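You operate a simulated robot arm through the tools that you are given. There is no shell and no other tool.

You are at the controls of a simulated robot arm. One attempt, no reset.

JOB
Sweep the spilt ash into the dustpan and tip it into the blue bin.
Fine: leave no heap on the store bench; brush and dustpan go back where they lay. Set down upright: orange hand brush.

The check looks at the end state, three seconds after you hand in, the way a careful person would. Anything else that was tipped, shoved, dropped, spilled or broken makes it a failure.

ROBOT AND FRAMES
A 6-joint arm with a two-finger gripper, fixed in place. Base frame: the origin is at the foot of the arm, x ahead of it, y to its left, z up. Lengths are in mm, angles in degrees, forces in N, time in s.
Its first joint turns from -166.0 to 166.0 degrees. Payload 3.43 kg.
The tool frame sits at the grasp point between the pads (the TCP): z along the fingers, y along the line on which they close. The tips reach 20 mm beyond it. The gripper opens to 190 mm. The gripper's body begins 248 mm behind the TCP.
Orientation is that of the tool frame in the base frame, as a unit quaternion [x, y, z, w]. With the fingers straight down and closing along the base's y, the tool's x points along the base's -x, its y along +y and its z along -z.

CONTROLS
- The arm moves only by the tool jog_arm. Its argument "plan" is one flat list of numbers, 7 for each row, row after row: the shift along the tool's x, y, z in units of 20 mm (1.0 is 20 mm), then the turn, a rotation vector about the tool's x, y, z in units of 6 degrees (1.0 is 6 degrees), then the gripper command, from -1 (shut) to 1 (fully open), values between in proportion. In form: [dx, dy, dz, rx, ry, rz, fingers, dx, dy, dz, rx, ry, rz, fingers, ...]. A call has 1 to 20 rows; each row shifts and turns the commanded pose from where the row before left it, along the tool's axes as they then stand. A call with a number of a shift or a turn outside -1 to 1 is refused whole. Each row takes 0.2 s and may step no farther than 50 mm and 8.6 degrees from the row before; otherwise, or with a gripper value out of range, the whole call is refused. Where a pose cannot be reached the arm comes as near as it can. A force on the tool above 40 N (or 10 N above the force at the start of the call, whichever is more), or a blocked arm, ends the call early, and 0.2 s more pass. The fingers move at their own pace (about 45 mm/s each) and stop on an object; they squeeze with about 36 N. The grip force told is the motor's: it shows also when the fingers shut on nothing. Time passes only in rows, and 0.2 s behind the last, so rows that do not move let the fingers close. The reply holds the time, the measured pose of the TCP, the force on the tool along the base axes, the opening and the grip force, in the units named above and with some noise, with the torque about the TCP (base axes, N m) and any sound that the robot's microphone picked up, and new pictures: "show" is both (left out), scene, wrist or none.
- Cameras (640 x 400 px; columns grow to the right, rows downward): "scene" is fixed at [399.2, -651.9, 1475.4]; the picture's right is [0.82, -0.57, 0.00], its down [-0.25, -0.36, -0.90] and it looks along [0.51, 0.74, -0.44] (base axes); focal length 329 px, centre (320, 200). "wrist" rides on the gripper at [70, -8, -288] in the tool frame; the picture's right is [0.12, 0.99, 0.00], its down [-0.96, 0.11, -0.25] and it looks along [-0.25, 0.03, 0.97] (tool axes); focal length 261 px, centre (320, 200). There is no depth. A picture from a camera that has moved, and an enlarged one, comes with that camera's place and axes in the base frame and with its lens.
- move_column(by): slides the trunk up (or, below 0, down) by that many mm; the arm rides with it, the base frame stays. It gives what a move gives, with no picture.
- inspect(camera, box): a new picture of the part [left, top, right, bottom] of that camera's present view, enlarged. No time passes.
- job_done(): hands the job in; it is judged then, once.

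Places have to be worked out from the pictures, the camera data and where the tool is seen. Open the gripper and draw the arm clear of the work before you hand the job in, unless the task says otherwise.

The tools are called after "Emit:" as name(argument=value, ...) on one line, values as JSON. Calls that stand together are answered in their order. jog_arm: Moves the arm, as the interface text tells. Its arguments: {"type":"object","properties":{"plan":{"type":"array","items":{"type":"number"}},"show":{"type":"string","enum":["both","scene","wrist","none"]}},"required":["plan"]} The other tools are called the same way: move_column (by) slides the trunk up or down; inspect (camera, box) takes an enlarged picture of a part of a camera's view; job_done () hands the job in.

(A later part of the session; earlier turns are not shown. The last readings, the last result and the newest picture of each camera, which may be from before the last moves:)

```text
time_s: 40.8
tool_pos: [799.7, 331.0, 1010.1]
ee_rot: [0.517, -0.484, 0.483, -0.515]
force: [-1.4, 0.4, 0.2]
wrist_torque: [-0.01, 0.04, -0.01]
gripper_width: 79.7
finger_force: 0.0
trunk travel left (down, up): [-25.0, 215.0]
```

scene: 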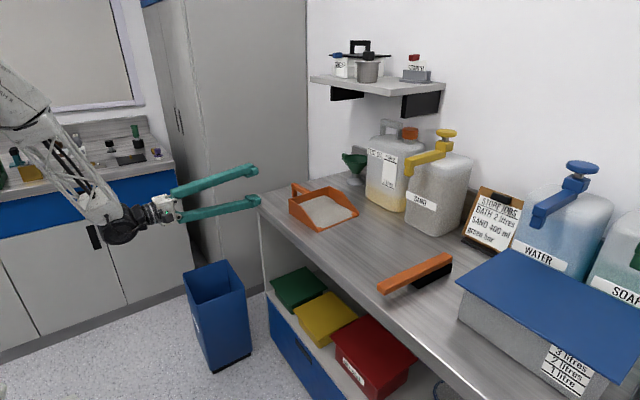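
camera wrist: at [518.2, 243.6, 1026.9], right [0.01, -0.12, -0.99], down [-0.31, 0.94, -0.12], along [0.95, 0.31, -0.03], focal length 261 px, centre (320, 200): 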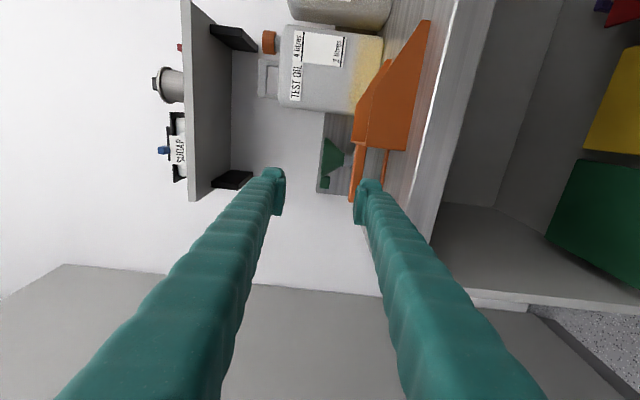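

Now I'll inspect the handle in the wrist view.

Emit:
inspect(camera="wrist", box=[310, 100, 430, 230])

Emit:
inspect(camera="wrist", box=[0, 0, 640, 400])

```text
3.08 times, centred on (370, 165) of wrist
camera zoom: at [517.8, 242.6, 1016.7], right [0.01, -0.12, -0.99], down [-0.31, 0.94, -0.12], along [0.95, 0.31, -0.03], focal length 802 px, centre (166, 308)
```

zoom: 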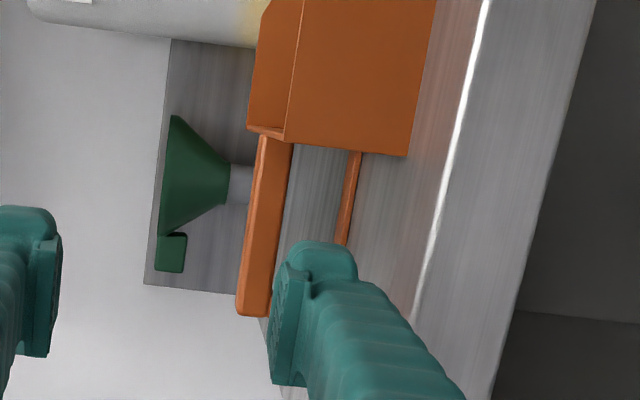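

```text
1.00 times, centred on (320, 200) of wrist (not enlarged: the box is as wide or as high as the picture)
camera zoom: at [517.8, 242.6, 1016.7], right [0.01, -0.12, -0.99], down [-0.31, 0.94, -0.12], along [0.95, 0.31, -0.03], focal length 261 px, centre (320, 200)
```

zoom: 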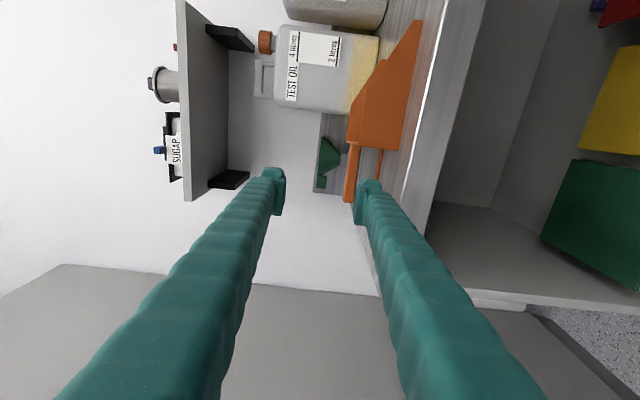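

The loop's lower bar is thin, so the gap below the top bar is about 37 mm. I put the top bar at z 943–959, x 989–1006 near y=318. I'll narrow the fingers to about 30 mm and move to (880, 318, 952) to check alignment.

Emit:
jog_arm(plan=[0.18, 0.58, 0.79, 0, 0, 0, -0.684, 0.18, 0.58, 0.79, 0, 0, 0, -0.684, 0.18, 0.58, 0.79, 0, 0, 0, -0.684, 0.18, 0.58, 0.79, 0, 0, 0, -0.684, 0.18, 0.58, 0.79, 0, 0, 0, -0.684, 0, 0, 0, 0, 0, 0, -0.684, 0, 0, 0, 0, 0, 0, -0.684], show="both")

```text
time_s: 42.4
tool_pos: [881.8, 318.2, 951.5]
ee_rot: [-0.515, 0.485, -0.483, 0.515]
force: [0.5, 0.5, 0.8]
wrist_torque: [-0.01, 0.02, -0.01]
gripper_width: 29.7
finger_force: 0.1
trunk travel left (down, up): [-25.0, 215.0]
camera wrist: at [598.9, 229.7, 958.2], right [0.01, -0.12, -0.99], down [-0.31, 0.94, -0.12], along [0.95, 0.31, -0.03], focal length 261 px, centre (320, 200)
```

scene: 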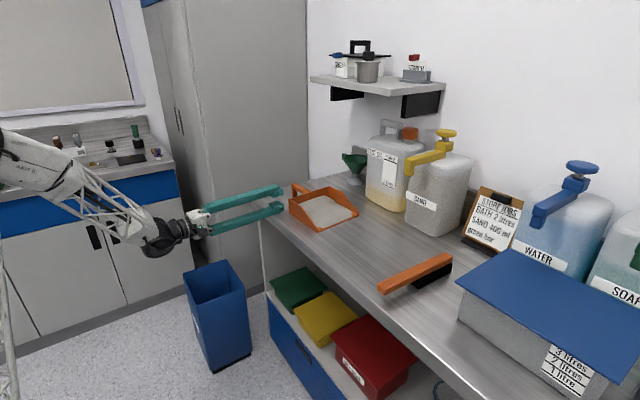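
wrist: 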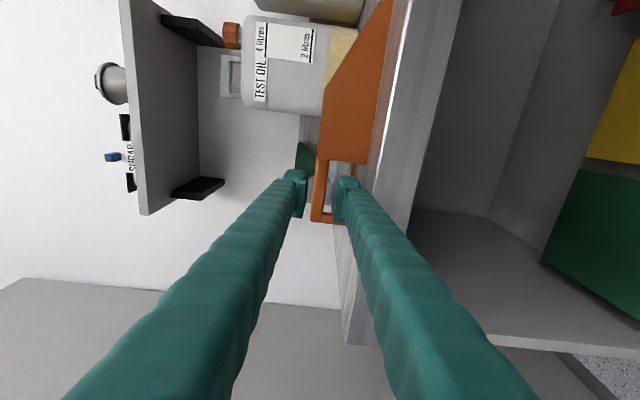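

Emit:
inspect(camera="wrist", box=[270, 130, 390, 250])

Emit:
inspect(camera="scene", box=[180, 160, 340, 260])

```text
3.33 times, centred on (330, 190) of wrist
camera zoom: at [598.9, 229.7, 958.2], right [0.01, -0.12, -0.99], down [-0.31, 0.94, -0.12], along [0.95, 0.31, -0.03], focal length 869 px, centre (287, 233)
```

zoom: 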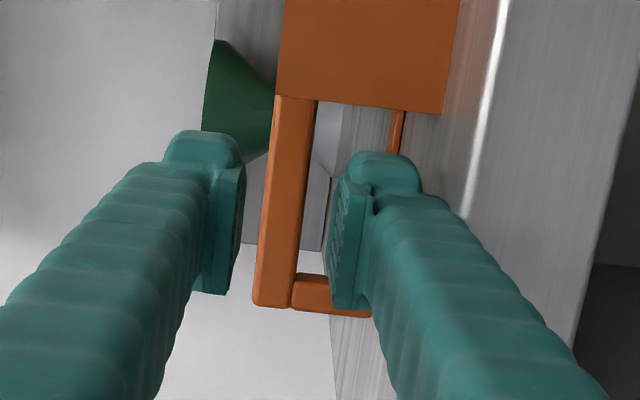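

```text
4.00 times, centred on (260, 210) of scene
camera zoom: at [399.2, -651.9, 1475.4], right [0.82, -0.57, 0.0], down [-0.25, -0.36, -0.9], along [0.51, 0.74, -0.44], focal length 1316 px, centre (560, 160)
```

zoom: 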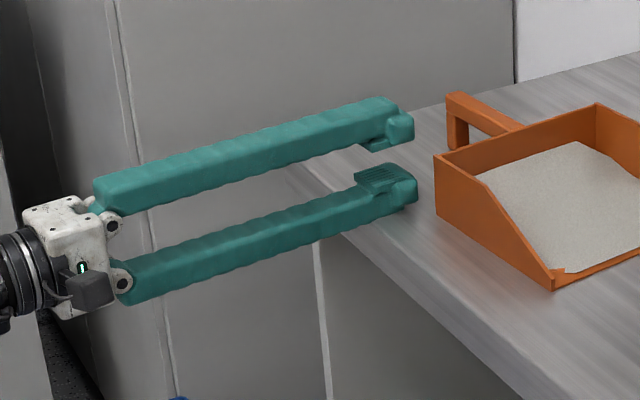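

The bar's centre sits about 1.6 mm below my tool axis, with clear gaps on both sides and about 9 mm to the pan's back wall. I'll drop 1.5 mm and advance so the lower finger enters the loop.

Emit:
jog_arm(plan=[0, 0.075, 0.4, 0, 0, 0, -0.684, 0, 0, 0.6, 0, 0, 0, -0.684, 0, 0, 0.6, 0, 0, 0, -0.684, 0, 0, 0.6, 0, 0, 0, -0.684, 0, 0, 0.6, 0, 0, 0, -0.684, 0, 0, 0.5, 0, 0, 0, -0.684, 0, 0, 0.5, 0, 0, 0, -0.684, 0, 0, 0, 0, 0, 0, -0.684], show="wrist")

Emit:
inspect(camera="wrist", box=[270, 130, 390, 250])

Emit:
inspect(camera="scene", box=[230, 160, 350, 240])

```text
time_s: 44.1
tool_pos: [954.8, 323.3, 950.1]
ee_rot: [-0.515, 0.484, -0.484, 0.516]
force: [-0.5, -0.3, 0.0]
wrist_torque: [0.01, 0.01, -0.02]
gripper_width: 30.2
finger_force: 0.1
trunk travel left (down, up): [-25.0, 215.0]
camera wrist: at [672.7, 234.6, 958.0], right [0.01, -0.12, -0.99], down [-0.31, 0.94, -0.12], along [0.95, 0.31, -0.03], focal length 261 px, centre (320, 200)
```

wrist: 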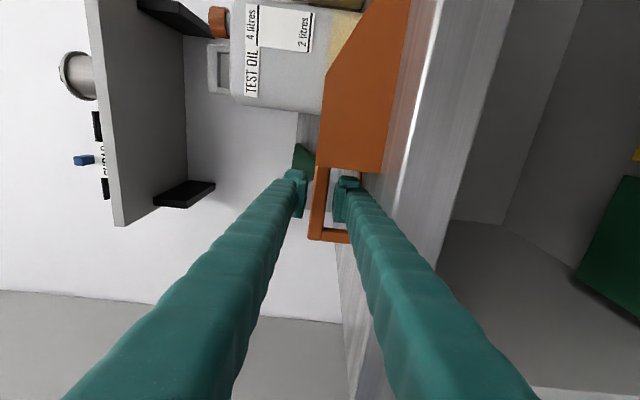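

```text
3.33 times, centred on (330, 190) of wrist
camera zoom: at [672.7, 234.6, 958.0], right [0.01, -0.12, -0.99], down [-0.31, 0.94, -0.12], along [0.95, 0.31, -0.03], focal length 869 px, centre (287, 233)
```

zoom: 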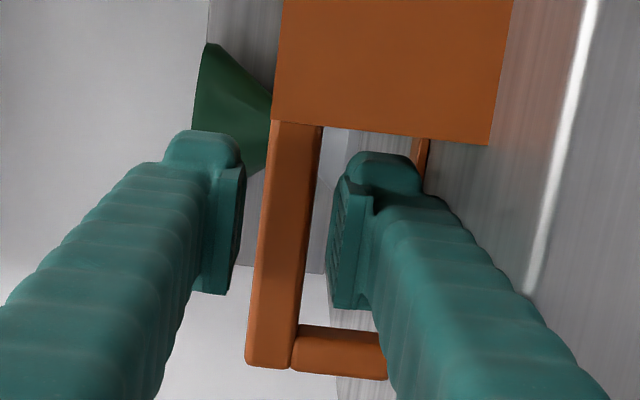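

```text
5.00 times, centred on (290, 200) of scene
camera zoom: at [399.2, -651.9, 1475.4], right [0.82, -0.57, 0.0], down [-0.25, -0.36, -0.9], along [0.51, 0.74, -0.44], focal length 1645 px, centre (470, 200)
```

zoom: 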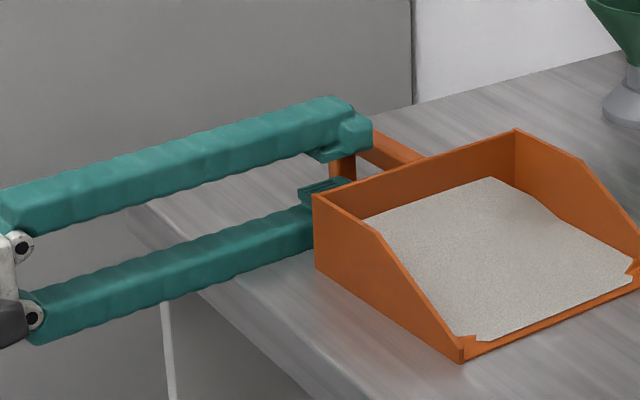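

The gaps still look good: the bar sits between the pads and about 1.5 mm low. I'll drop another 1 mm and advance the last 43 mm so the TCP is at the bar's centre.

Emit:
jog_arm(plan=[0, 0.05, 0.4, 0, 0, 0, -0.684, 0, 0, 0.5, 0, 0, 0, -0.684, 0, 0, 0.5, 0, 0, 0, -0.684, 0, 0, 0.4, 0, 0, 0, -0.684, 0, 0, 0.36, 0, 0, 0, -0.684, 0, 0, 0, 0, 0, 0, -0.684], show="wrist")

Emit:
inspect(camera="wrist", box=[270, 130, 390, 280])

Emit:
inspect(camera="scene", box=[250, 160, 370, 240])

```text
time_s: 45.5
tool_pos: [998.9, 325.6, 950.5]
ee_rot: [0.516, -0.484, 0.484, -0.515]
force: [1.0, 1.1, 2.1]
wrist_torque: [0.04, 0.03, 0.05]
gripper_width: 28.8
finger_force: 0.0
trunk travel left (down, up): [-25.0, 215.0]
camera wrist: at [716.3, 237.0, 957.7], right [0.01, -0.12, -0.99], down [-0.31, 0.94, -0.12], along [0.95, 0.31, -0.03], focal length 261 px, centre (320, 200)
```

wrist: 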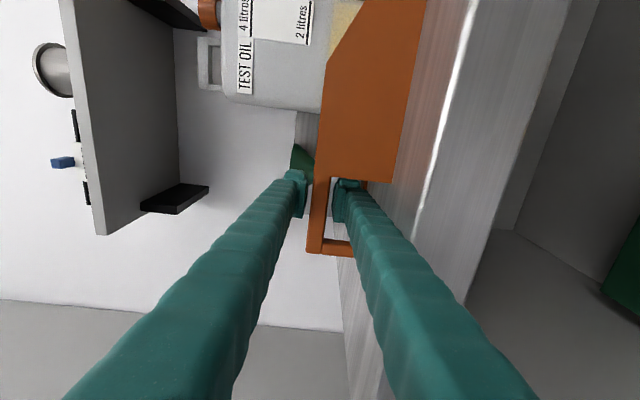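

```text
2.67 times, centred on (330, 205) of wrist
camera zoom: at [716.3, 237.0, 957.7], right [0.01, -0.12, -0.99], down [-0.31, 0.94, -0.12], along [0.95, 0.31, -0.03], focal length 695 px, centre (293, 187)
```

zoom: 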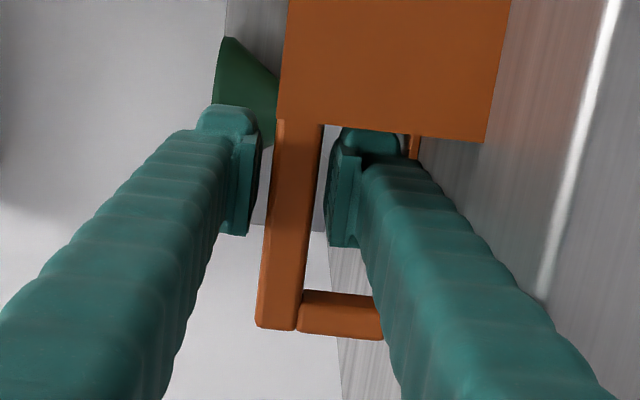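

```text
5.00 times, centred on (310, 200) of scene
camera zoom: at [399.2, -651.9, 1475.4], right [0.82, -0.57, 0.0], down [-0.25, -0.36, -0.9], along [0.51, 0.74, -0.44], focal length 1645 px, centre (370, 200)
```

zoom: 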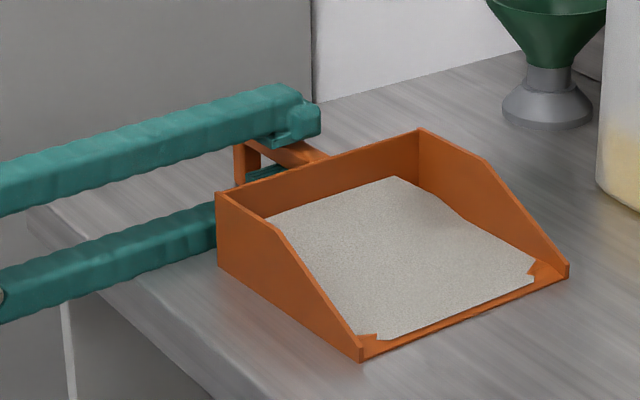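

The lower finger is in the loop, with only about 2 N of light touch. I'll close the grip on the top bar.

Emit:
jog_arm(plan=[0, 0, 0, 0, 0, 0, -0.8, 0, 0, 0, 0, 0, 0, -1, 0, 0, 0, 0, 0, 0, -1, 0, 0, 0, 0, 0, 0, -1, 0, 0, 0, 0, 0, 0, -1], show="wrist")

Emit:
inspect(camera="scene", box=[250, 160, 370, 240])

```text
time_s: 46.8
tool_pos: [998.5, 325.7, 950.1]
ee_rot: [0.516, -0.484, 0.484, -0.515]
force: [-0.2, 0.3, 0.0]
wrist_torque: [0.01, 0.02, -0.02]
gripper_width: 19.1
finger_force: 36.1
trunk travel left (down, up): [-25.0, 215.0]
camera wrist: at [716.2, 236.7, 957.6], right [0.01, -0.12, -0.99], down [-0.31, 0.94, -0.12], along [0.95, 0.31, -0.03], focal length 261 px, centre (320, 200)
```

wrist: 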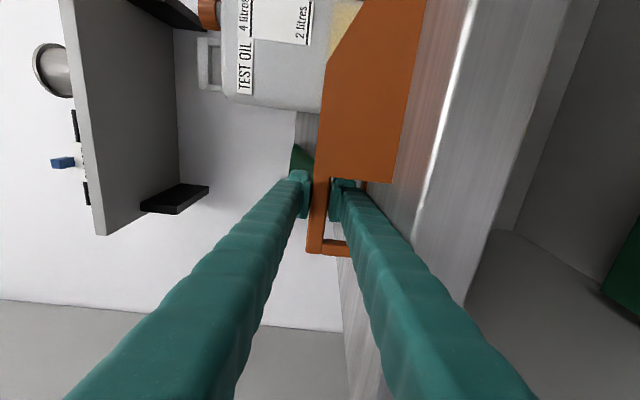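

```text
5.00 times, centred on (310, 200) of scene
camera zoom: at [399.2, -651.9, 1475.4], right [0.82, -0.57, 0.0], down [-0.25, -0.36, -0.9], along [0.51, 0.74, -0.44], focal length 1645 px, centre (370, 200)
```

zoom: 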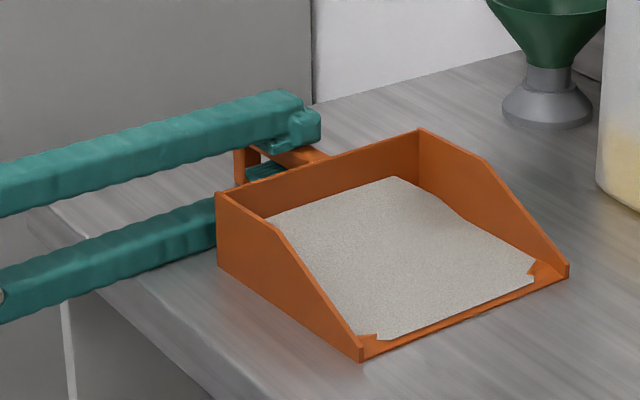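

The grip holds at 19.1 mm and the pan hasn't moved. The pan's home grip pose is (998.5, 325.7, 950.1). I'll lift 12 mm and read the load.

Emit:
jog_arm(plan=[0, -0.2, 0, 0, 0, 0, -1, 0, -0.4, 0, 0, 0, 0, -1, 0, 0, 0, 0, 0, 0, -1], show="wrist")

Emit:
inspect(camera="scene", box=[250, 160, 370, 240])

```text
time_s: 47.5
tool_pos: [998.2, 327.1, 961.5]
ee_rot: [-0.516, 0.484, -0.484, 0.516]
force: [0.2, 0.1, -1.3]
wrist_torque: [0.14, 0.02, 0.01]
gripper_width: 18.7
finger_force: 36.0
trunk travel left (down, up): [-25.0, 215.0]
camera wrist: at [716.9, 237.8, 968.7], right [0.01, -0.12, -0.99], down [-0.31, 0.94, -0.12], along [0.95, 0.31, -0.03], focal length 261 px, centre (320, 200)
```

wrist: 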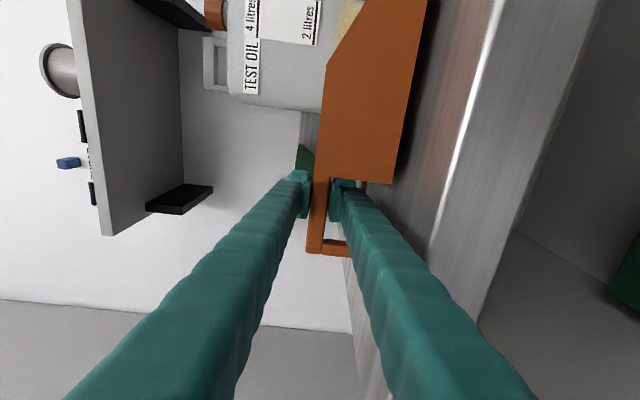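

```text
5.00 times, centred on (310, 200) of scene
camera zoom: at [399.2, -651.9, 1475.4], right [0.82, -0.57, 0.0], down [-0.25, -0.36, -0.9], along [0.51, 0.74, -0.44], focal length 1645 px, centre (370, 200)
```

zoom: 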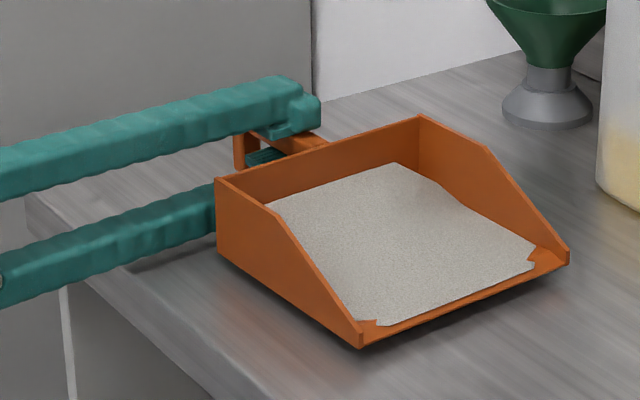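

The pan is light (about 1.3 N) and hangs level. I'll lift it to z≈1022, tip the lip up about 6° so the ash stays in, and draw back 200 mm.

Emit:
jog_arm(plan=[0, -0.5, 0, 0, 0, 0, -1, 0, -0.8, 0, 0, 0, 0, -1, 0, -0.9, 0, 0, 0, 0, -1, 0, -0.8, 0, 0, 0, -0.5, -1, 0, 0, 0, 0, 0, -0.5, -1, 0, 0, -0.5, 0, 0, 0, -1, 0, 0, -0.9, 0, 0, 0, -1, 0, 0, -1, 0, 0, 0, -1, 0, 0, -1, 0, 0, 0, -1, 0, 0, -1, 0, 0, 0, -1, 0, 0, -1, 0, 0, 0, -1, 0, 0, -1, 0, 0, 0, -1, 0, 0, -1, 0, 0, 0, -1, 0, 0, -1, 0, 0, 0, -1, 0, 0, -1, 0, 0, 0, -1, 0, 0, -0.6, 0, 0, 0, -1, 0, 0, 0, 0, 0, 0, -1], show="both")

```text
time_s: 51.1
tool_pos: [799.4, 312.0, 1019.8]
ee_rot: [0.539, -0.457, 0.511, -0.49]
force: [-0.3, -0.5, -2.2]
wrist_torque: [0.2, 0.03, 0.02]
gripper_width: 18.9
finger_force: 36.1
trunk travel left (down, up): [-25.0, 215.0]
camera wrist: at [516.9, 224.5, 1034.6], right [0.01, -0.22, -0.97], down [-0.31, 0.93, -0.22], along [0.95, 0.3, -0.06], focal length 261 px, centre (320, 200)
```

scene: 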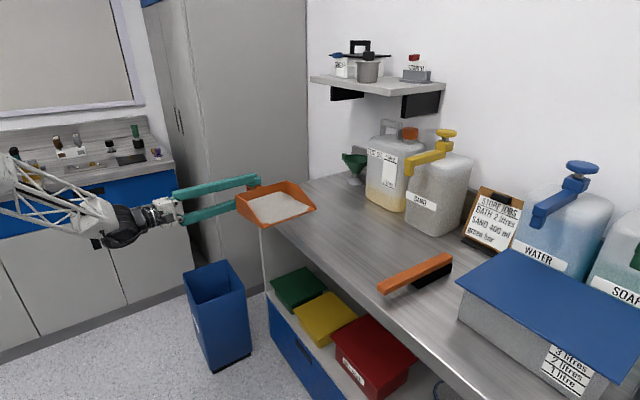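
wrist: 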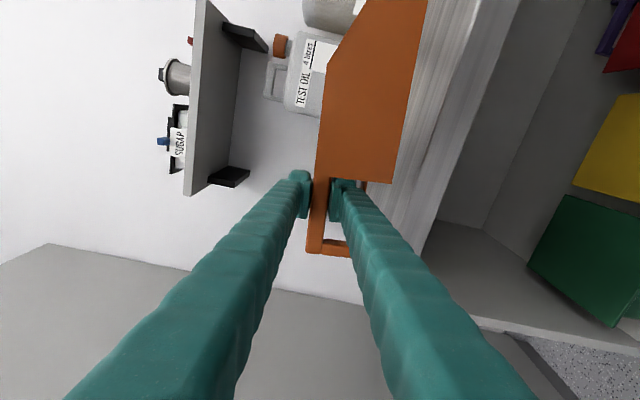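

The ash is secure and the pan is lip-up. Next I'll swing the yaw about 84° left while moving toward the bin, keeping height, so the lip will point along +x over the bin.

Emit:
jog_arm(plan=[-0.683, -0.072, -0.697, 0.1045, -0.9945, 0, -1, -0.751, -0.079, -0.622, 0.1045, -0.9945, 0, -1, -0.812, -0.085, -0.539, 0.1045, -0.9945, 0, -1, -0.863, -0.091, -0.451, 0.1045, -0.9945, 0, -1, -0.906, -0.095, -0.358, 0.1045, -0.9945, 0, -1, -0.938, -0.099, -0.261, 0.1045, -0.9945, 0, -1, -0.96, -0.101, -0.161, 0.1045, -0.9945, 0, -1, -0.971, -0.102, -0.059, 0.1045, -0.9945, 0, -1, -0.972, -0.102, 0.044, 0.1045, -0.9945, 0, -1, -0.962, -0.101, 0.146, 0.1045, -0.9945, 0, -1, -0.942, -0.099, 0.246, 0.1045, -0.9945, 0, -1, -0.911, -0.096, 0.344, 0.1045, -0.9945, 0, -1, -0.87, -0.091, 0.437, 0.1045, -0.9945, 0, -1, -0.82, -0.086, 0.526, 0.1045, -0.9945, 0, -1, 0, 0, 0, 0, 0, 0, -1], show="both")

```text
time_s: 54.4
tool_pos: [591.8, 493.1, 1020.1]
ee_rot: [0.706, 0.022, 0.051, -0.706]
force: [-1.3, 0.9, -2.7]
wrist_torque: [-0.03, 0.21, -0.02]
gripper_width: 18.8
finger_force: 36.2
trunk travel left (down, up): [-25.0, 215.0]
camera wrist: at [649.4, 203.0, 1035.0], right [0.22, -0.01, -0.97], down [-0.95, -0.21, -0.22], along [-0.2, 0.98, -0.06], focal length 261 px, centre (320, 200)
```

scene: 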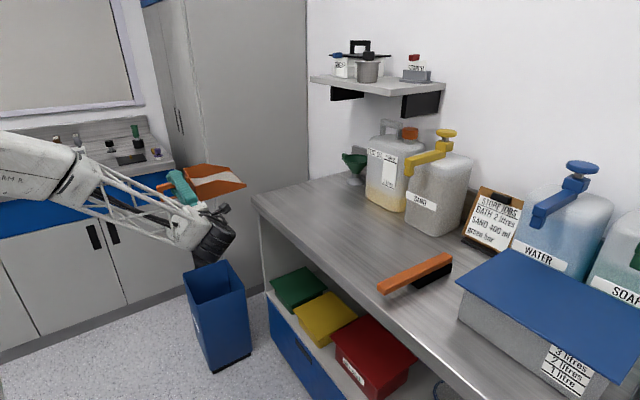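
wrist: 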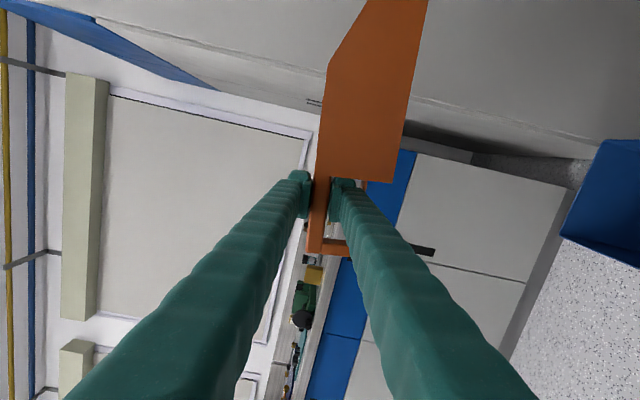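

The swing worked: TCP (592, 493, 1020), pan level along +x and ash intact. Next I'll move over to x≈480, y≈627 and begin descending beside and above the bin.

Emit:
jog_arm(plan=[-0.835, -0.088, 0.92, 0, 0, 0, -1, -0.835, -0.088, 0.92, 0, 0, 0, -1, -0.835, -0.088, 0.92, 0, 0, 0, -1, -0.835, -0.088, 0.92, 0, 0, 0, -1, -0.835, -0.088, 0.92, 0, 0, 0, -1, -0.835, -0.088, 0.92, 0, 0, 0, -1, -0.835, -0.088, 0.92, 0, 0, 0, -1, -0.1045, 0.9945, 0, 0, 0, 0, -1, -0.1045, 0.9945, 0, 0, 0, 0, -1, -0.1045, 0.9945, 0, 0, 0, 0, -1, -0.1045, 0.9945, 0, 0, 0, 0, -1, -0.1045, 0.9945, 0, 0, 0, 0, -1, -0.1045, 0.9945, 0, 0, 0, 0, -1, -0.1045, 0.9945, 0, 0, 0, 0, -1, -0.1045, 0.9945, 0, 0, 0, 0, -1, -0.1045, 0.9945, 0, 0, 0, 0, -1, -0.1045, 0.9945, 0, 0, 0, 0, -1, 0, 0, 0, 0, 0, 0, -1], show="both")

```text
time_s: 58.1
tool_pos: [479.9, 624.2, 819.7]
ee_rot: [0.707, 0.023, 0.051, -0.705]
force: [-0.1, -1.0, -2.4]
wrist_torque: [0.01, 0.13, 0.02]
gripper_width: 18.8
finger_force: 36.4
trunk travel left (down, up): [-25.0, 215.0]
camera wrist: at [536.8, 334.3, 835.2], right [0.22, -0.01, -0.97], down [-0.95, -0.21, -0.22], along [-0.2, 0.98, -0.05], focal length 261 px, centre (320, 200)
```

scene: 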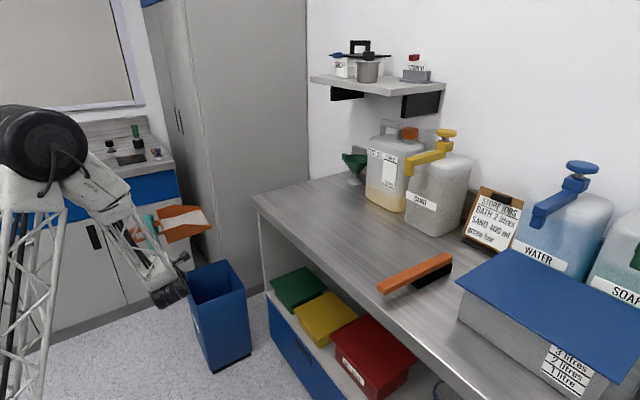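
wrist: 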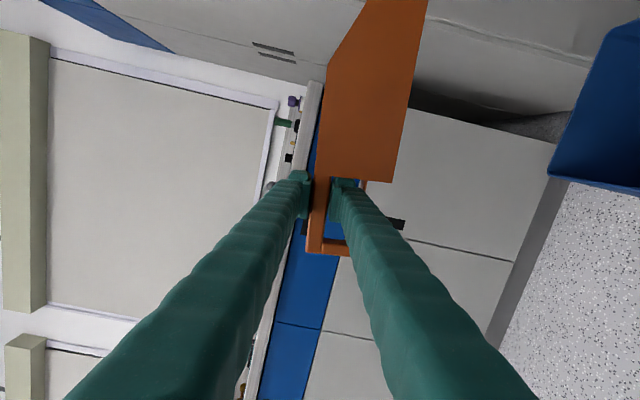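

The wrist view confirms the bin's far corners at about (572, 754) and (803, 758). I'll descend straight down to z≈600 with the lip over the bin's centre.

Emit:
jog_arm(plan=[-0.1045, 0.9945, 0, 0, 0, 0, -1, -0.1045, 0.9945, 0, 0, 0, 0, -1, -0.1045, 0.9945, 0, 0, 0, 0, -1, -0.1045, 0.9945, 0, 0, 0, 0, -1, -0.1045, 0.9945, 0.04, 0, 0, 0, -1, -0.1045, 0.9945, 0.04, 0, 0, 0, -1, -0.1045, 0.9945, 0.04, 0, 0, 0, -1, -0.1045, 0.9945, 0, 0, 0, 0, -1, -0.1045, 0.9945, 0, 0, 0, 0, -1, -0.1045, 0.9945, 0, 0, 0, 0, -1, -0.1, 0.9, 0, 0, 0, 0, -1, 0, 0, 0, 0, 0, 0, -1], show="both")

Emit:
inspect(camera="scene", box=[100, 200, 300, 380])

```text
time_s: 60.8
tool_pos: [496.6, 637.9, 604.5]
ee_rot: [0.707, 0.025, 0.05, -0.705]
force: [-0.5, -0.5, -2.5]
wrist_torque: [0.02, 0.18, -0.05]
gripper_width: 19.1
finger_force: 35.5
out of reach, approached as far as the arm can: row 2, 3, 4, 5, 8
trunk travel left (down, up): [-25.0, 215.0]
camera wrist: at [556.2, 347.0, 618.8], right [0.22, -0.01, -0.97], down [-0.95, -0.21, -0.22], along [-0.21, 0.98, -0.05], focal length 261 px, centre (320, 200)
```

scene: 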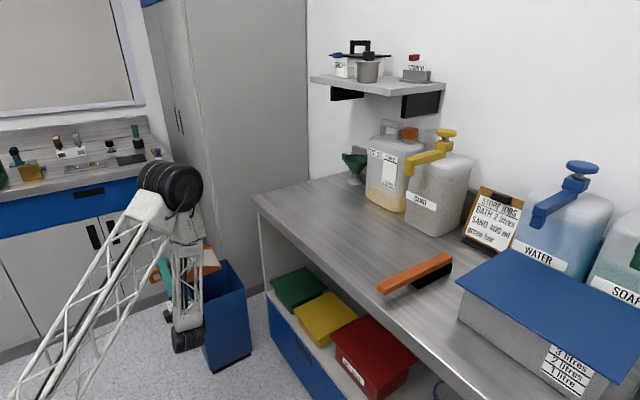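
wrist: 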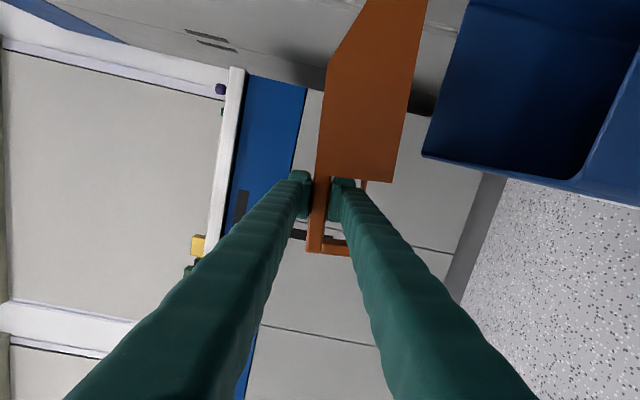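

```text
2.22 times, centred on (200, 290) of scene
camera zoom: at [399.2, -651.9, 1475.4], right [0.82, -0.57, 0.0], down [-0.25, -0.36, -0.9], along [0.51, 0.74, -0.44], focal length 731 px, centre (587, 0)
```

zoom: 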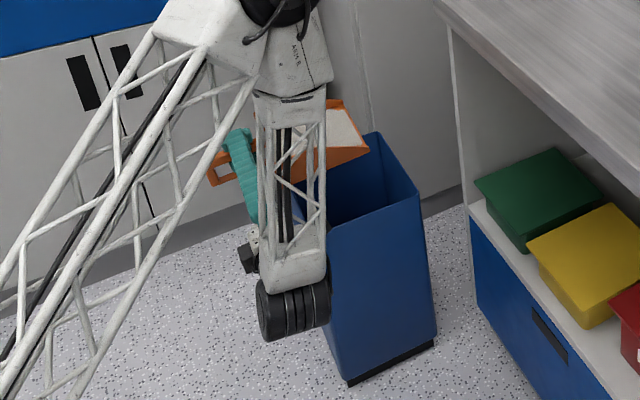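

The arm folded into a steeper configuration near a limit, but the pan is level at (497, 638, 604) with ash aboard and the lip over the bin's middle. I'll start tipping to about 30°, rising and shifting so the lip stays over the bin's centre.

Emit:
jog_arm(plan=[-0.087, -0.612, -0.056, 0, 0, 1, -1, 0.05, -0.6, -0.048, 0, 0, 1, -1, 0.141, -0.568, -0.042, 0, 0, 1, -1, 0.14, -0.541, -0.04, 0, 0, 1, -1, 0, 0, 0, 0, 0, 0, -1], show="both")

Emit:
inspect(camera="scene", box=[100, 200, 300, 380])

```text
time_s: 62.0
tool_pos: [508.2, 634.6, 651.0]
ee_rot: [-0.697, 0.124, 0.097, 0.7]
force: [-0.4, 0.4, -1.5]
wrist_torque: [0.02, 0.15, 0.0]
gripper_width: 18.8
finger_force: 35.9
out of reach, approached as far as the arm can: row 1
trunk travel left (down, up): [-25.0, 215.0]
camera wrist: at [566.6, 345.0, 636.3], right [-0.19, 0.01, -0.98], down [-0.96, -0.21, 0.19], along [-0.2, 0.98, 0.05], focal length 261 px, centre (320, 200)
```

scene: 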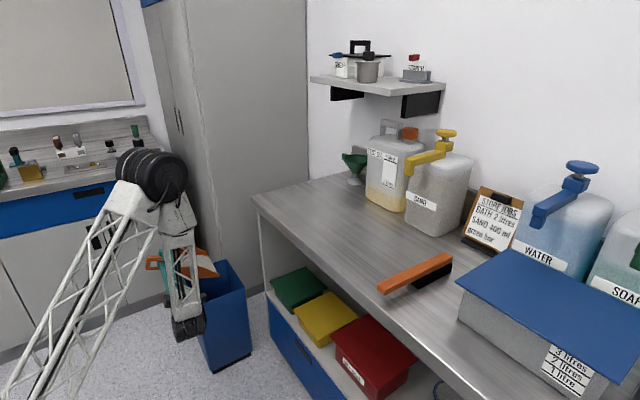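
wrist: 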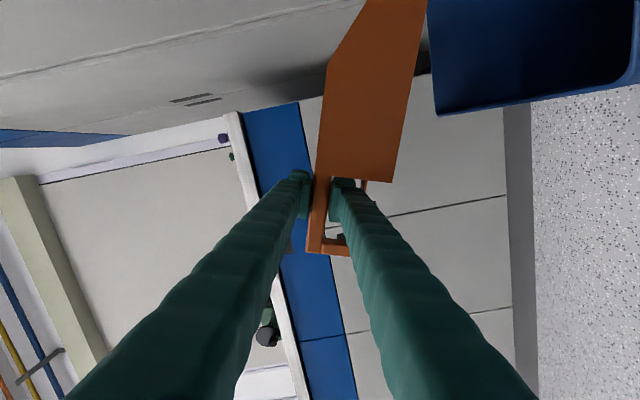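

```text
2.22 times, centred on (200, 290) of scene
camera zoom: at [399.2, -651.9, 1475.4], right [0.82, -0.57, 0.0], down [-0.25, -0.36, -0.9], along [0.51, 0.74, -0.44], focal length 731 px, centre (587, 0)
```

zoom: 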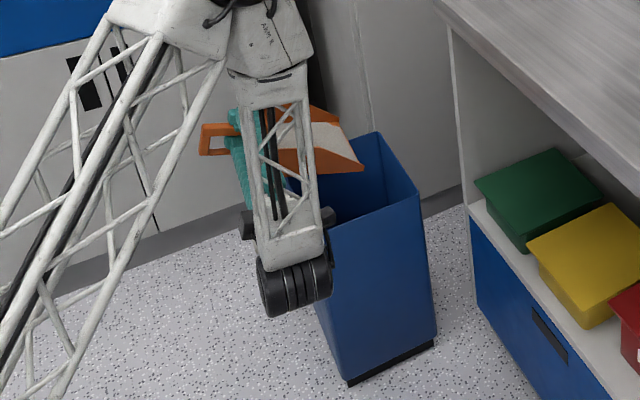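

The tilt is 18°, with the lip at about (694, 635, 540), above the bin opening. I'll continue tipping to about 72° and hold.

Emit:
jog_arm(plan=[0.306, -0.678, -0.03, 0, 0, 1, -1, 0.365, -0.655, -0.025, 0, 0, 1, -1, 0.415, -0.932, -0.016, 0, 0, 1, -1, 0.355, -1.0, -0.014, 0, 0, 1, -1, 0.334, -0.974, -0.013, 0, 0, 1, -1, 0.249, -0.987, -0.013, 0, 0, 1, -1, 0.255, -0.989, -0.01, 0, 0, 1, -1, 0.284, -0.991, -0.01, 0, 0, 1, -1, 0.247, -0.985, -0.01, 0, 0, 1, -1, 0, 0, 0, 0, 0, 0, -1, 0, 0, 0, 0, 0, 0, -1, 0, 0, 0, 0, 0, 0, -1, 0, 0, 0, 0, 0, 0, -1], show="both")

Emit:
inspect(camera="scene", box=[120, 200, 320, 380])

```text
time_s: 64.8
tool_pos: [658.0, 626.8, 729.3]
ee_rot: [-0.564, 0.427, 0.404, 0.58]
force: [0.3, -0.1, -1.3]
wrist_torque: [0.01, 0.0, 0.01]
gripper_width: 18.9
finger_force: 35.8
trunk travel left (down, up): [-25.0, 215.0]
camera wrist: at [676.4, 338.3, 664.9], right [-0.91, 0.04, -0.42], down [-0.42, -0.23, 0.88], along [-0.06, 0.97, 0.22], focal length 261 px, centre (320, 200)
```

scene: 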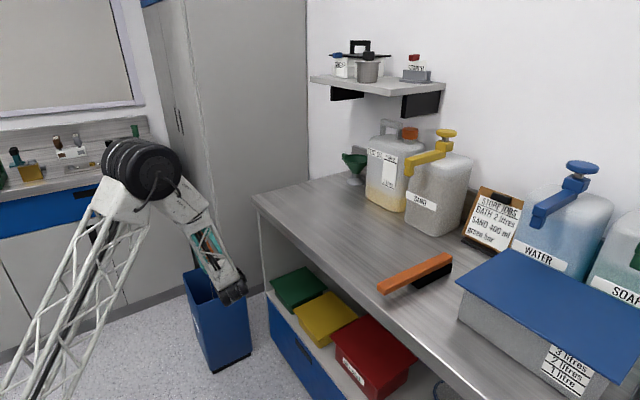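
wrist: 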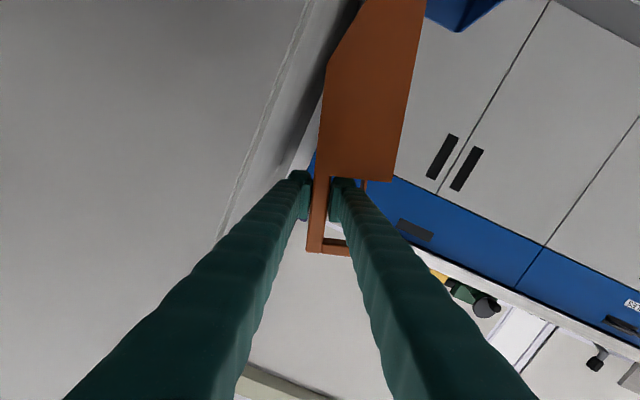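

```text
2.22 times, centred on (220, 290) of scene
camera zoom: at [399.2, -651.9, 1475.4], right [0.82, -0.57, 0.0], down [-0.25, -0.36, -0.9], along [0.51, 0.74, -0.44], focal length 731 px, centre (542, 0)
```

zoom: 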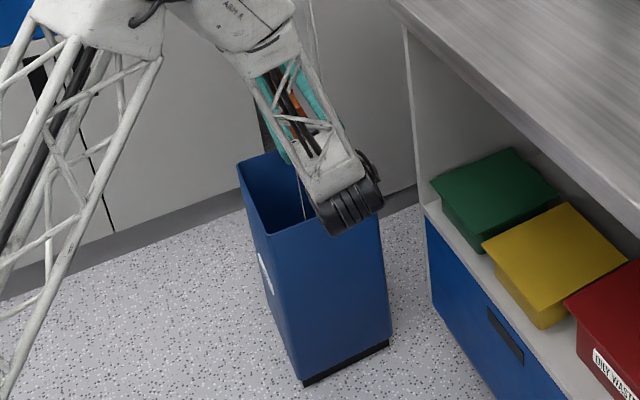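

The tilt is 72° and the load torque has dropped to about zero. I'll tip a bit further to 84° and wait for everything to slide out.

Emit:
jog_arm(plan=[0.309, -0.951, 0, 0, 0, 1, -1, 0.208, -0.978, 0, 0, 0, 1, -1, 0, 0, 0, 0, 0, 0, -1, 0, 0, 0, 0, 0, 0, -1, 0, 0, 0, 0, 0, 0, -1, 0, 0, 0, 0, 0, 0, -1, 0, 0, 0, 0, 0, 0, -1, 0, 0, 0, 0, 0, 0, -1], show="both")

Emit:
inspect(camera="scene", box=[120, 200, 320, 380])

```text
time_s: 66.5
tool_pos: [699.8, 627.2, 731.6]
ee_rot: [-0.516, 0.483, 0.462, 0.536]
force: [-0.4, -0.1, -1.9]
wrist_torque: [0.01, -0.03, 0.01]
gripper_width: 19.2
finger_force: 35.5
trunk travel left (down, up): [-25.0, 215.0]
camera wrist: at [703.4, 338.3, 661.8], right [-0.97, 0.04, -0.22], down [-0.23, -0.24, 0.94], along [-0.02, 0.97, 0.24], focal length 261 px, centre (320, 200)
```

scene: 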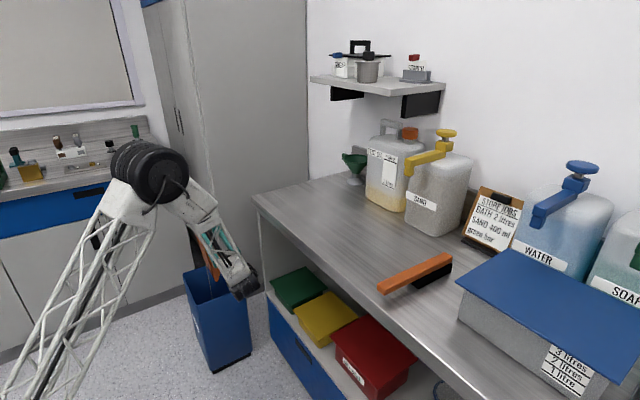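
wrist: 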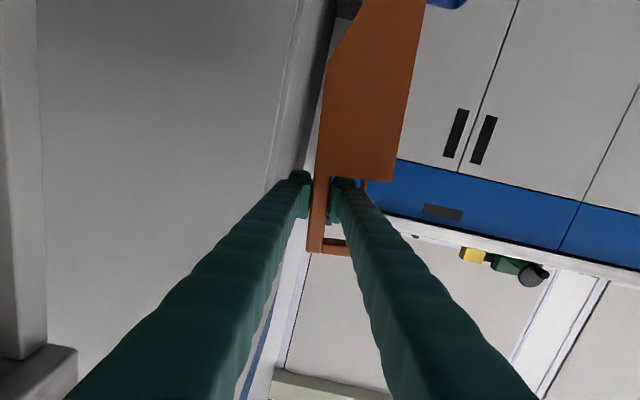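

```text
2.22 times, centred on (220, 290) of scene
camera zoom: at [399.2, -651.9, 1475.4], right [0.82, -0.57, 0.0], down [-0.25, -0.36, -0.9], along [0.51, 0.74, -0.44], focal length 731 px, centre (542, 0)
```

zoom: 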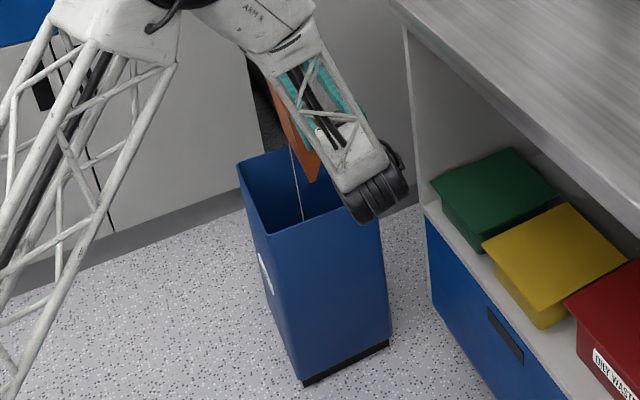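

A thin stream of ash is still falling into the bin, so I'll hold here and let it empty.

Emit:
jog_arm(plan=[0, 0, 0, 0, 0, 0, -1, 0, 0, 0, 0, 0, 0, -1, 0, 0, 0, 0, 0, 0, -1, 0, 0, 0, 0, 0, 0, -1, 0, 0, 0, 0, 0, 0, -1, 0, 0, 0, 0, 0, 0, -1, 0, 0, 0, 0, 0, 0, -1, 0, 0, 0, 0, 0, 0, -1, 0, 0, 0, 0, 0, 0, -1, 0, 0, 0, 0, 0, 0, -1, 0, 0, 0, 0, 0, 0, -1, 0, 0, 0, 0, 0, 0, -1, 0, 0, 0, 0, 0, 0, -1, 0, 0, 0, 0, 0, 0, -1, 0, 0, 0, 0, 0, 0, -1], show="none")

Emit:
inspect(camera="scene", box=[160, 220, 280, 340])

```text
time_s: 69.8
tool_pos: [698.7, 625.8, 731.4]
ee_rot: [-0.517, 0.483, 0.463, 0.534]
force: [0.3, -0.5, -1.6]
wrist_torque: [-0.03, 0.0, 0.01]
gripper_width: 18.9
finger_force: 35.7
trunk travel left (down, up): [-25.0, 215.0]
```

```text
3.33 times, centred on (220, 280) of scene
camera zoom: at [399.2, -651.9, 1475.4], right [0.82, -0.57, 0.0], down [-0.25, -0.36, -0.9], along [0.51, 0.74, -0.44], focal length 1097 px, centre (653, -67)
```

zoom: 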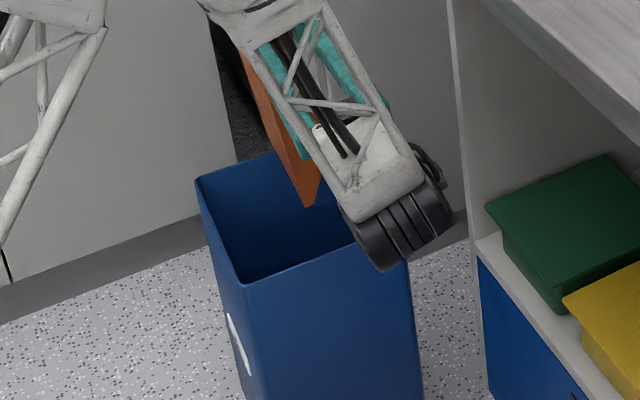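

The stream has stopped and the pan looks empty, with no ash on the floor. I'll raise the pan straight up from the bin before levelling it.

Emit:
jog_arm(plan=[-0.9945, -0.1045, 0, 0, 0, 0, -1, -0.9945, -0.1045, 0, 0, 0, 0, -1, -0.9945, -0.1045, 0, 0, 0, 0, -1, -0.9945, -0.1045, 0, 0, 0, 0, -1, -0.9945, -0.1045, 0, 0, 0, 0, -1, -0.9945, -0.1045, 0, 0, 0, 0, -1, -0.9945, -0.1045, 0, 0, 0, 0, -1, -0.9945, -0.1045, 0, 0, 0, 0, -1, -0.9945, -0.1045, 0, 0, 0, 0, -1, -0.9945, -0.1045, 0, 0, 0, 0, -1, -0.9945, -0.1045, 0, 0, 0, 0, -1, -0.9945, -0.1045, 0, 0, 0, 0, -1, -0.9945, -0.1045, 0, 0, 0, 0, -1, -0.9945, -0.1045, 0, 0, 0, 0, -1, 0, 0, 0, 0, 0, 0, -1], show="both")

Emit:
inspect(camera="scene", box=[160, 180, 320, 380])

```text
time_s: 73.0
tool_pos: [698.3, 624.4, 1012.0]
ee_rot: [-0.516, 0.483, 0.463, 0.535]
force: [0.3, 0.2, -1.6]
wrist_torque: [-0.01, -0.05, -0.02]
gripper_width: 18.9
finger_force: 36.8
trunk travel left (down, up): [-25.0, 215.0]
camera wrist: at [702.6, 336.4, 941.3], right [-0.97, 0.04, -0.22], down [-0.23, -0.24, 0.94], along [-0.02, 0.97, 0.24], focal length 261 px, centre (320, 200)
```

scene: 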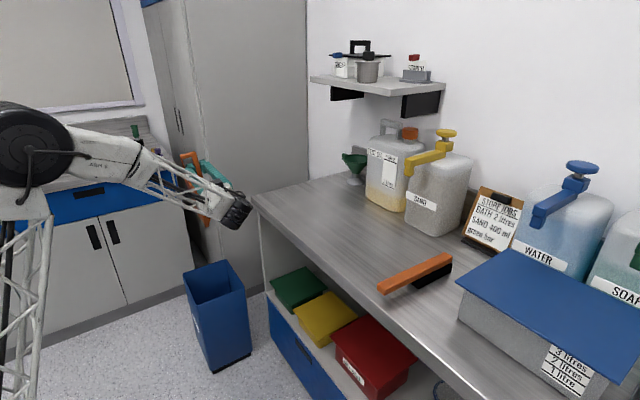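
wrist: 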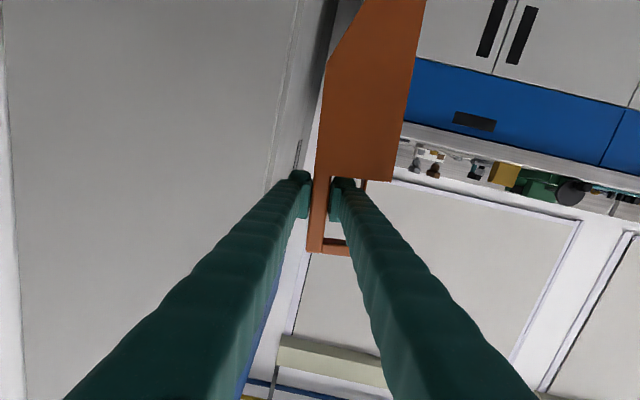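

```text
2.00 times, centred on (240, 280) of scene
camera zoom: at [399.2, -651.9, 1475.4], right [0.82, -0.57, 0.0], down [-0.25, -0.36, -0.9], along [0.51, 0.74, -0.44], focal length 658 px, centre (480, 40)
```

zoom: 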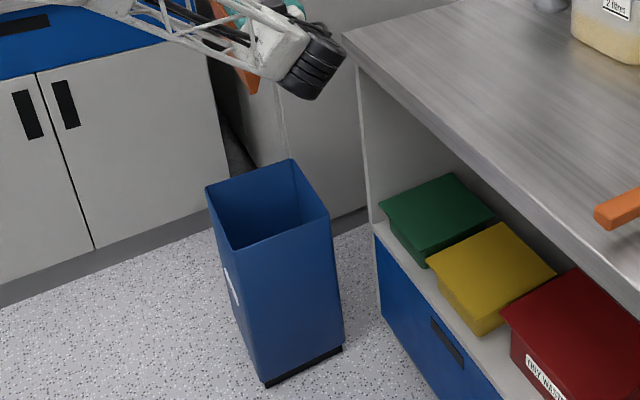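

The bin is undisturbed and the floor is clean. I'll roll the pan back to level.

Emit:
jog_arm(plan=[0, 0, 0, 0, 0, -1, -1, 0, 0, 0, 0, 0, -1, -1, 0, 0, 0, 0, 0, -1, -1, 0, 0, 0, 0, 0, -1, -1, 0, 0, 0, 0, 0, -1, -1, 0, 0, 0, 0, 0, -1, -1, 0, 0, 0, 0, 0, -1, -1, 0, 0, 0, 0, 0, -1, -1, 0, 0, 0, 0, 0, -1, -1, 0, 0, 0, 0, 0, -1, -1, 0, 0, 0, 0, 0, -1, -1, 0, 0, 0, 0, 0, -1, -1, 0, 0, 0, 0, 0, -1, -1, 0, 0, 0, 0, 0, -1, -1, 0, 0, 0, 0, 0, 0, -1], show="both")

Emit:
inspect(camera="scene", box=[140, 130, 300, 250])

```text
time_s: 76.2
tool_pos: [698.6, 623.6, 1010.0]
ee_rot: [0.707, -0.014, 0.015, -0.707]
force: [0.0, -0.1, -1.3]
wrist_torque: [0.0, 0.12, 0.0]
gripper_width: 18.8
finger_force: 36.2
trunk travel left (down, up): [-25.0, 215.0]
camera wrist: at [758.5, 334.0, 1018.1], right [0.12, 0.0, -0.99], down [-0.97, -0.21, -0.12], along [-0.21, 0.98, -0.03], focal length 261 px, centre (320, 200)
```

scene: 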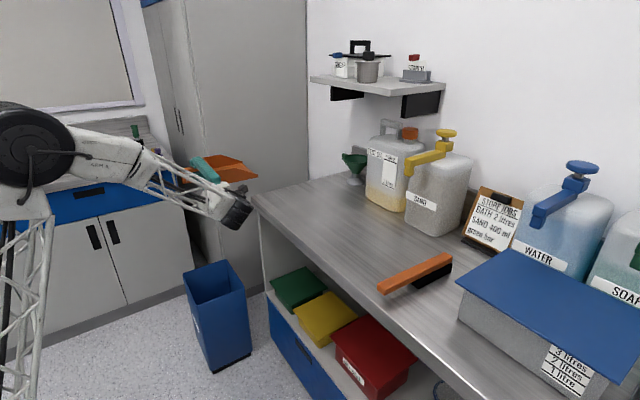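
wrist: 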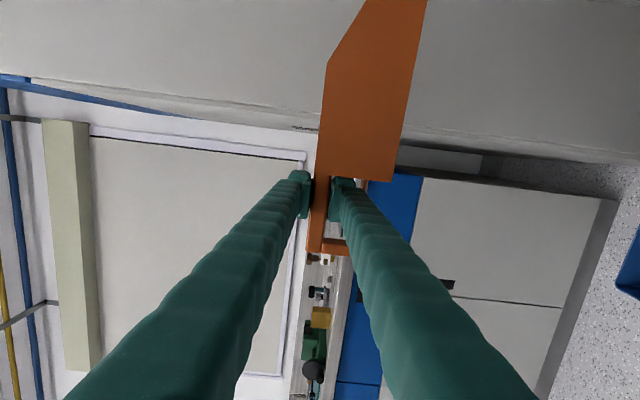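

```text
3.33 times, centred on (220, 190) of scene
camera zoom: at [399.2, -651.9, 1475.4], right [0.82, -0.57, 0.0], down [-0.25, -0.36, -0.9], along [0.51, 0.74, -0.44], focal length 1097 px, centre (653, 233)
```

zoom: 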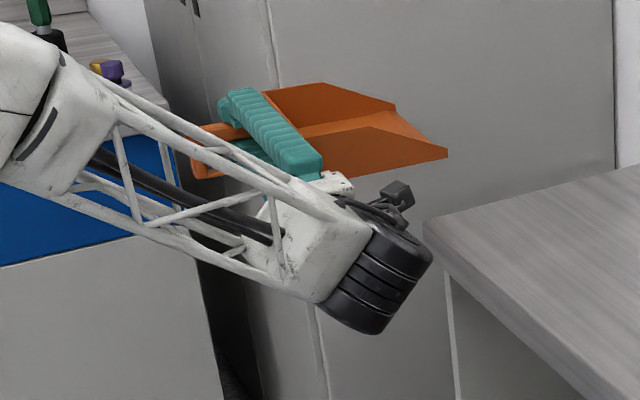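

The pan is empty and level. I'll reverse the swing back toward the bench: move to about (799, 312) while turning the yaw back to 3.6°, at z≈1010.

Emit:
jog_arm(plan=[0.332, 0, -0.902, 0, 0, 0, -1, 0.332, 0, -0.902, 0, 0, 0, -1, 0.332, 0, -0.902, 0, 0, 0, -1, 0.332, 0, -0.902, 0, 1, 0, -1, 0.4248, 0, -0.8625, 0, 1, 0, -1, 0.5128, 0, -0.813, 0, 1, 0, -1, 0.5949, 0, -0.755, 0, 1, 0, -1, 0.6707, 0, -0.689, 0, 1, 0, -1, 0.7391, 0, -0.615, 0, 1, 0, -1, 0.7993, 0, -0.534, 0, 1, 0, -1, 0.8508, 0, -0.448, 0, 1, 0, -1, 0.8929, 0, -0.356, 0, 1, 0, -1, 0.9253, 0, -0.261, 0, 1, 0, -1, 0.9475, 0, -0.163, 0, 1, 0, -1, 0.9593, 0, -0.063, 0, 1, 0, -1, 0.9606, 0, 0.038, 0, 1, 0, -1, 0.9514, 0, 0.138, 0, 1, 0, -1, 0, 0, 0, 0, 0, 0, -1, 0, 0, 0, 0, 0, 0, -1], show="both")

Emit:
inspect(camera="scene", box=[200, 150, 360, 270])

```text
time_s: 80.2
tool_pos: [801.5, 314.4, 1011.1]
ee_rot: [-0.515, 0.484, -0.484, 0.516]
force: [0.5, 0.7, -1.6]
wrist_torque: [0.16, 0.0, 0.0]
gripper_width: 18.9
finger_force: 35.6
trunk travel left (down, up): [-25.0, 215.0]
camera wrist: at [519.5, 225.7, 1018.2], right [0.01, -0.12, -0.99], down [-0.31, 0.94, -0.12], along [0.95, 0.31, -0.03], focal length 261 px, centre (320, 200)
```

scene: 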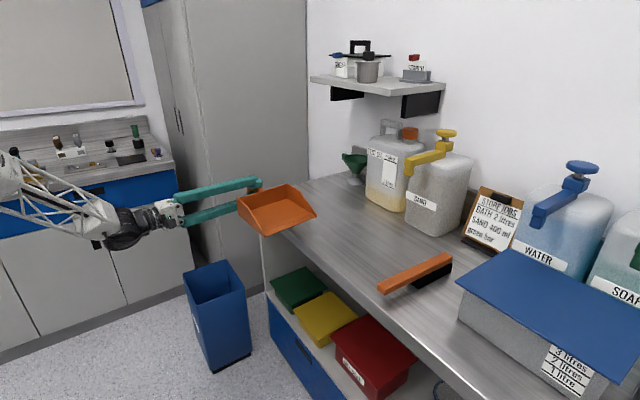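
wrist: 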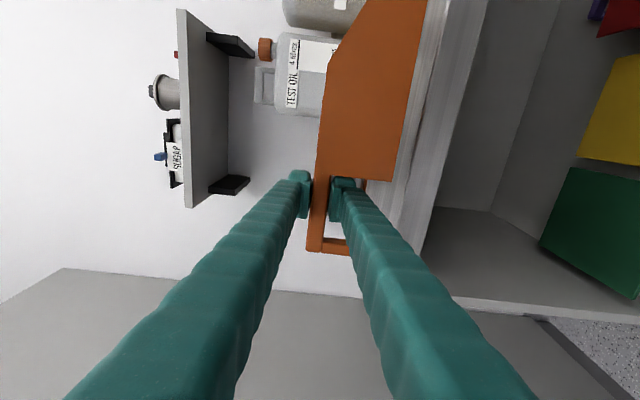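

```text
3.33 times, centred on (280, 210) of scene
camera zoom: at [399.2, -651.9, 1475.4], right [0.82, -0.57, 0.0], down [-0.25, -0.36, -0.9], along [0.51, 0.74, -0.44], focal length 1097 px, centre (453, 167)
```

zoom: 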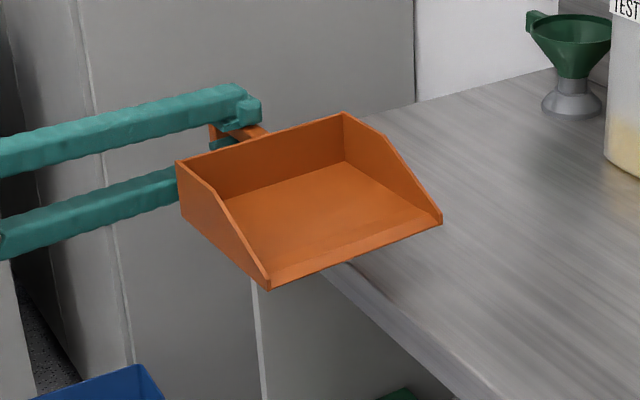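

The pan is empty and in its original orientation. I'll advance over its home spot at this height.

Emit:
jog_arm(plan=[0.006, 0, 0.6, 0, 0, 0, -1, 0.006, 0, 1, 0, 0, 0, -1, 0.006, 0, 1, 0, 0, 0, -1, 0.006, 0, 1, 0, 0, 0, -1, 0.006, 0, 1, 0, 0, 0, -1, 0.006, 0, 1, 0, 0, 0, -1, 0.006, 0, 1, 0, 0, 0, -1, 0.006, 0, 1, 0, 0, 0, -1, 0.006, 0, 1, 0, 0, 0, -1, 0.006, 0, 0.8, 0, 0, 0, -1, 0, 0, 0.47, 0, 0, 0, -1, 0, 0, 0, 0, 0, 0, -1, 0, 0, 0, 0, 0, 0, -1], show="none")

```text
time_s: 83.0
tool_pos: [996.0, 324.7, 1010.6]
ee_rot: [-0.516, 0.484, -0.483, 0.516]
force: [0.1, 0.8, -1.1]
wrist_torque: [0.16, 0.03, -0.04]
gripper_width: 18.9
finger_force: 35.4
trunk travel left (down, up): [-25.0, 215.0]
```

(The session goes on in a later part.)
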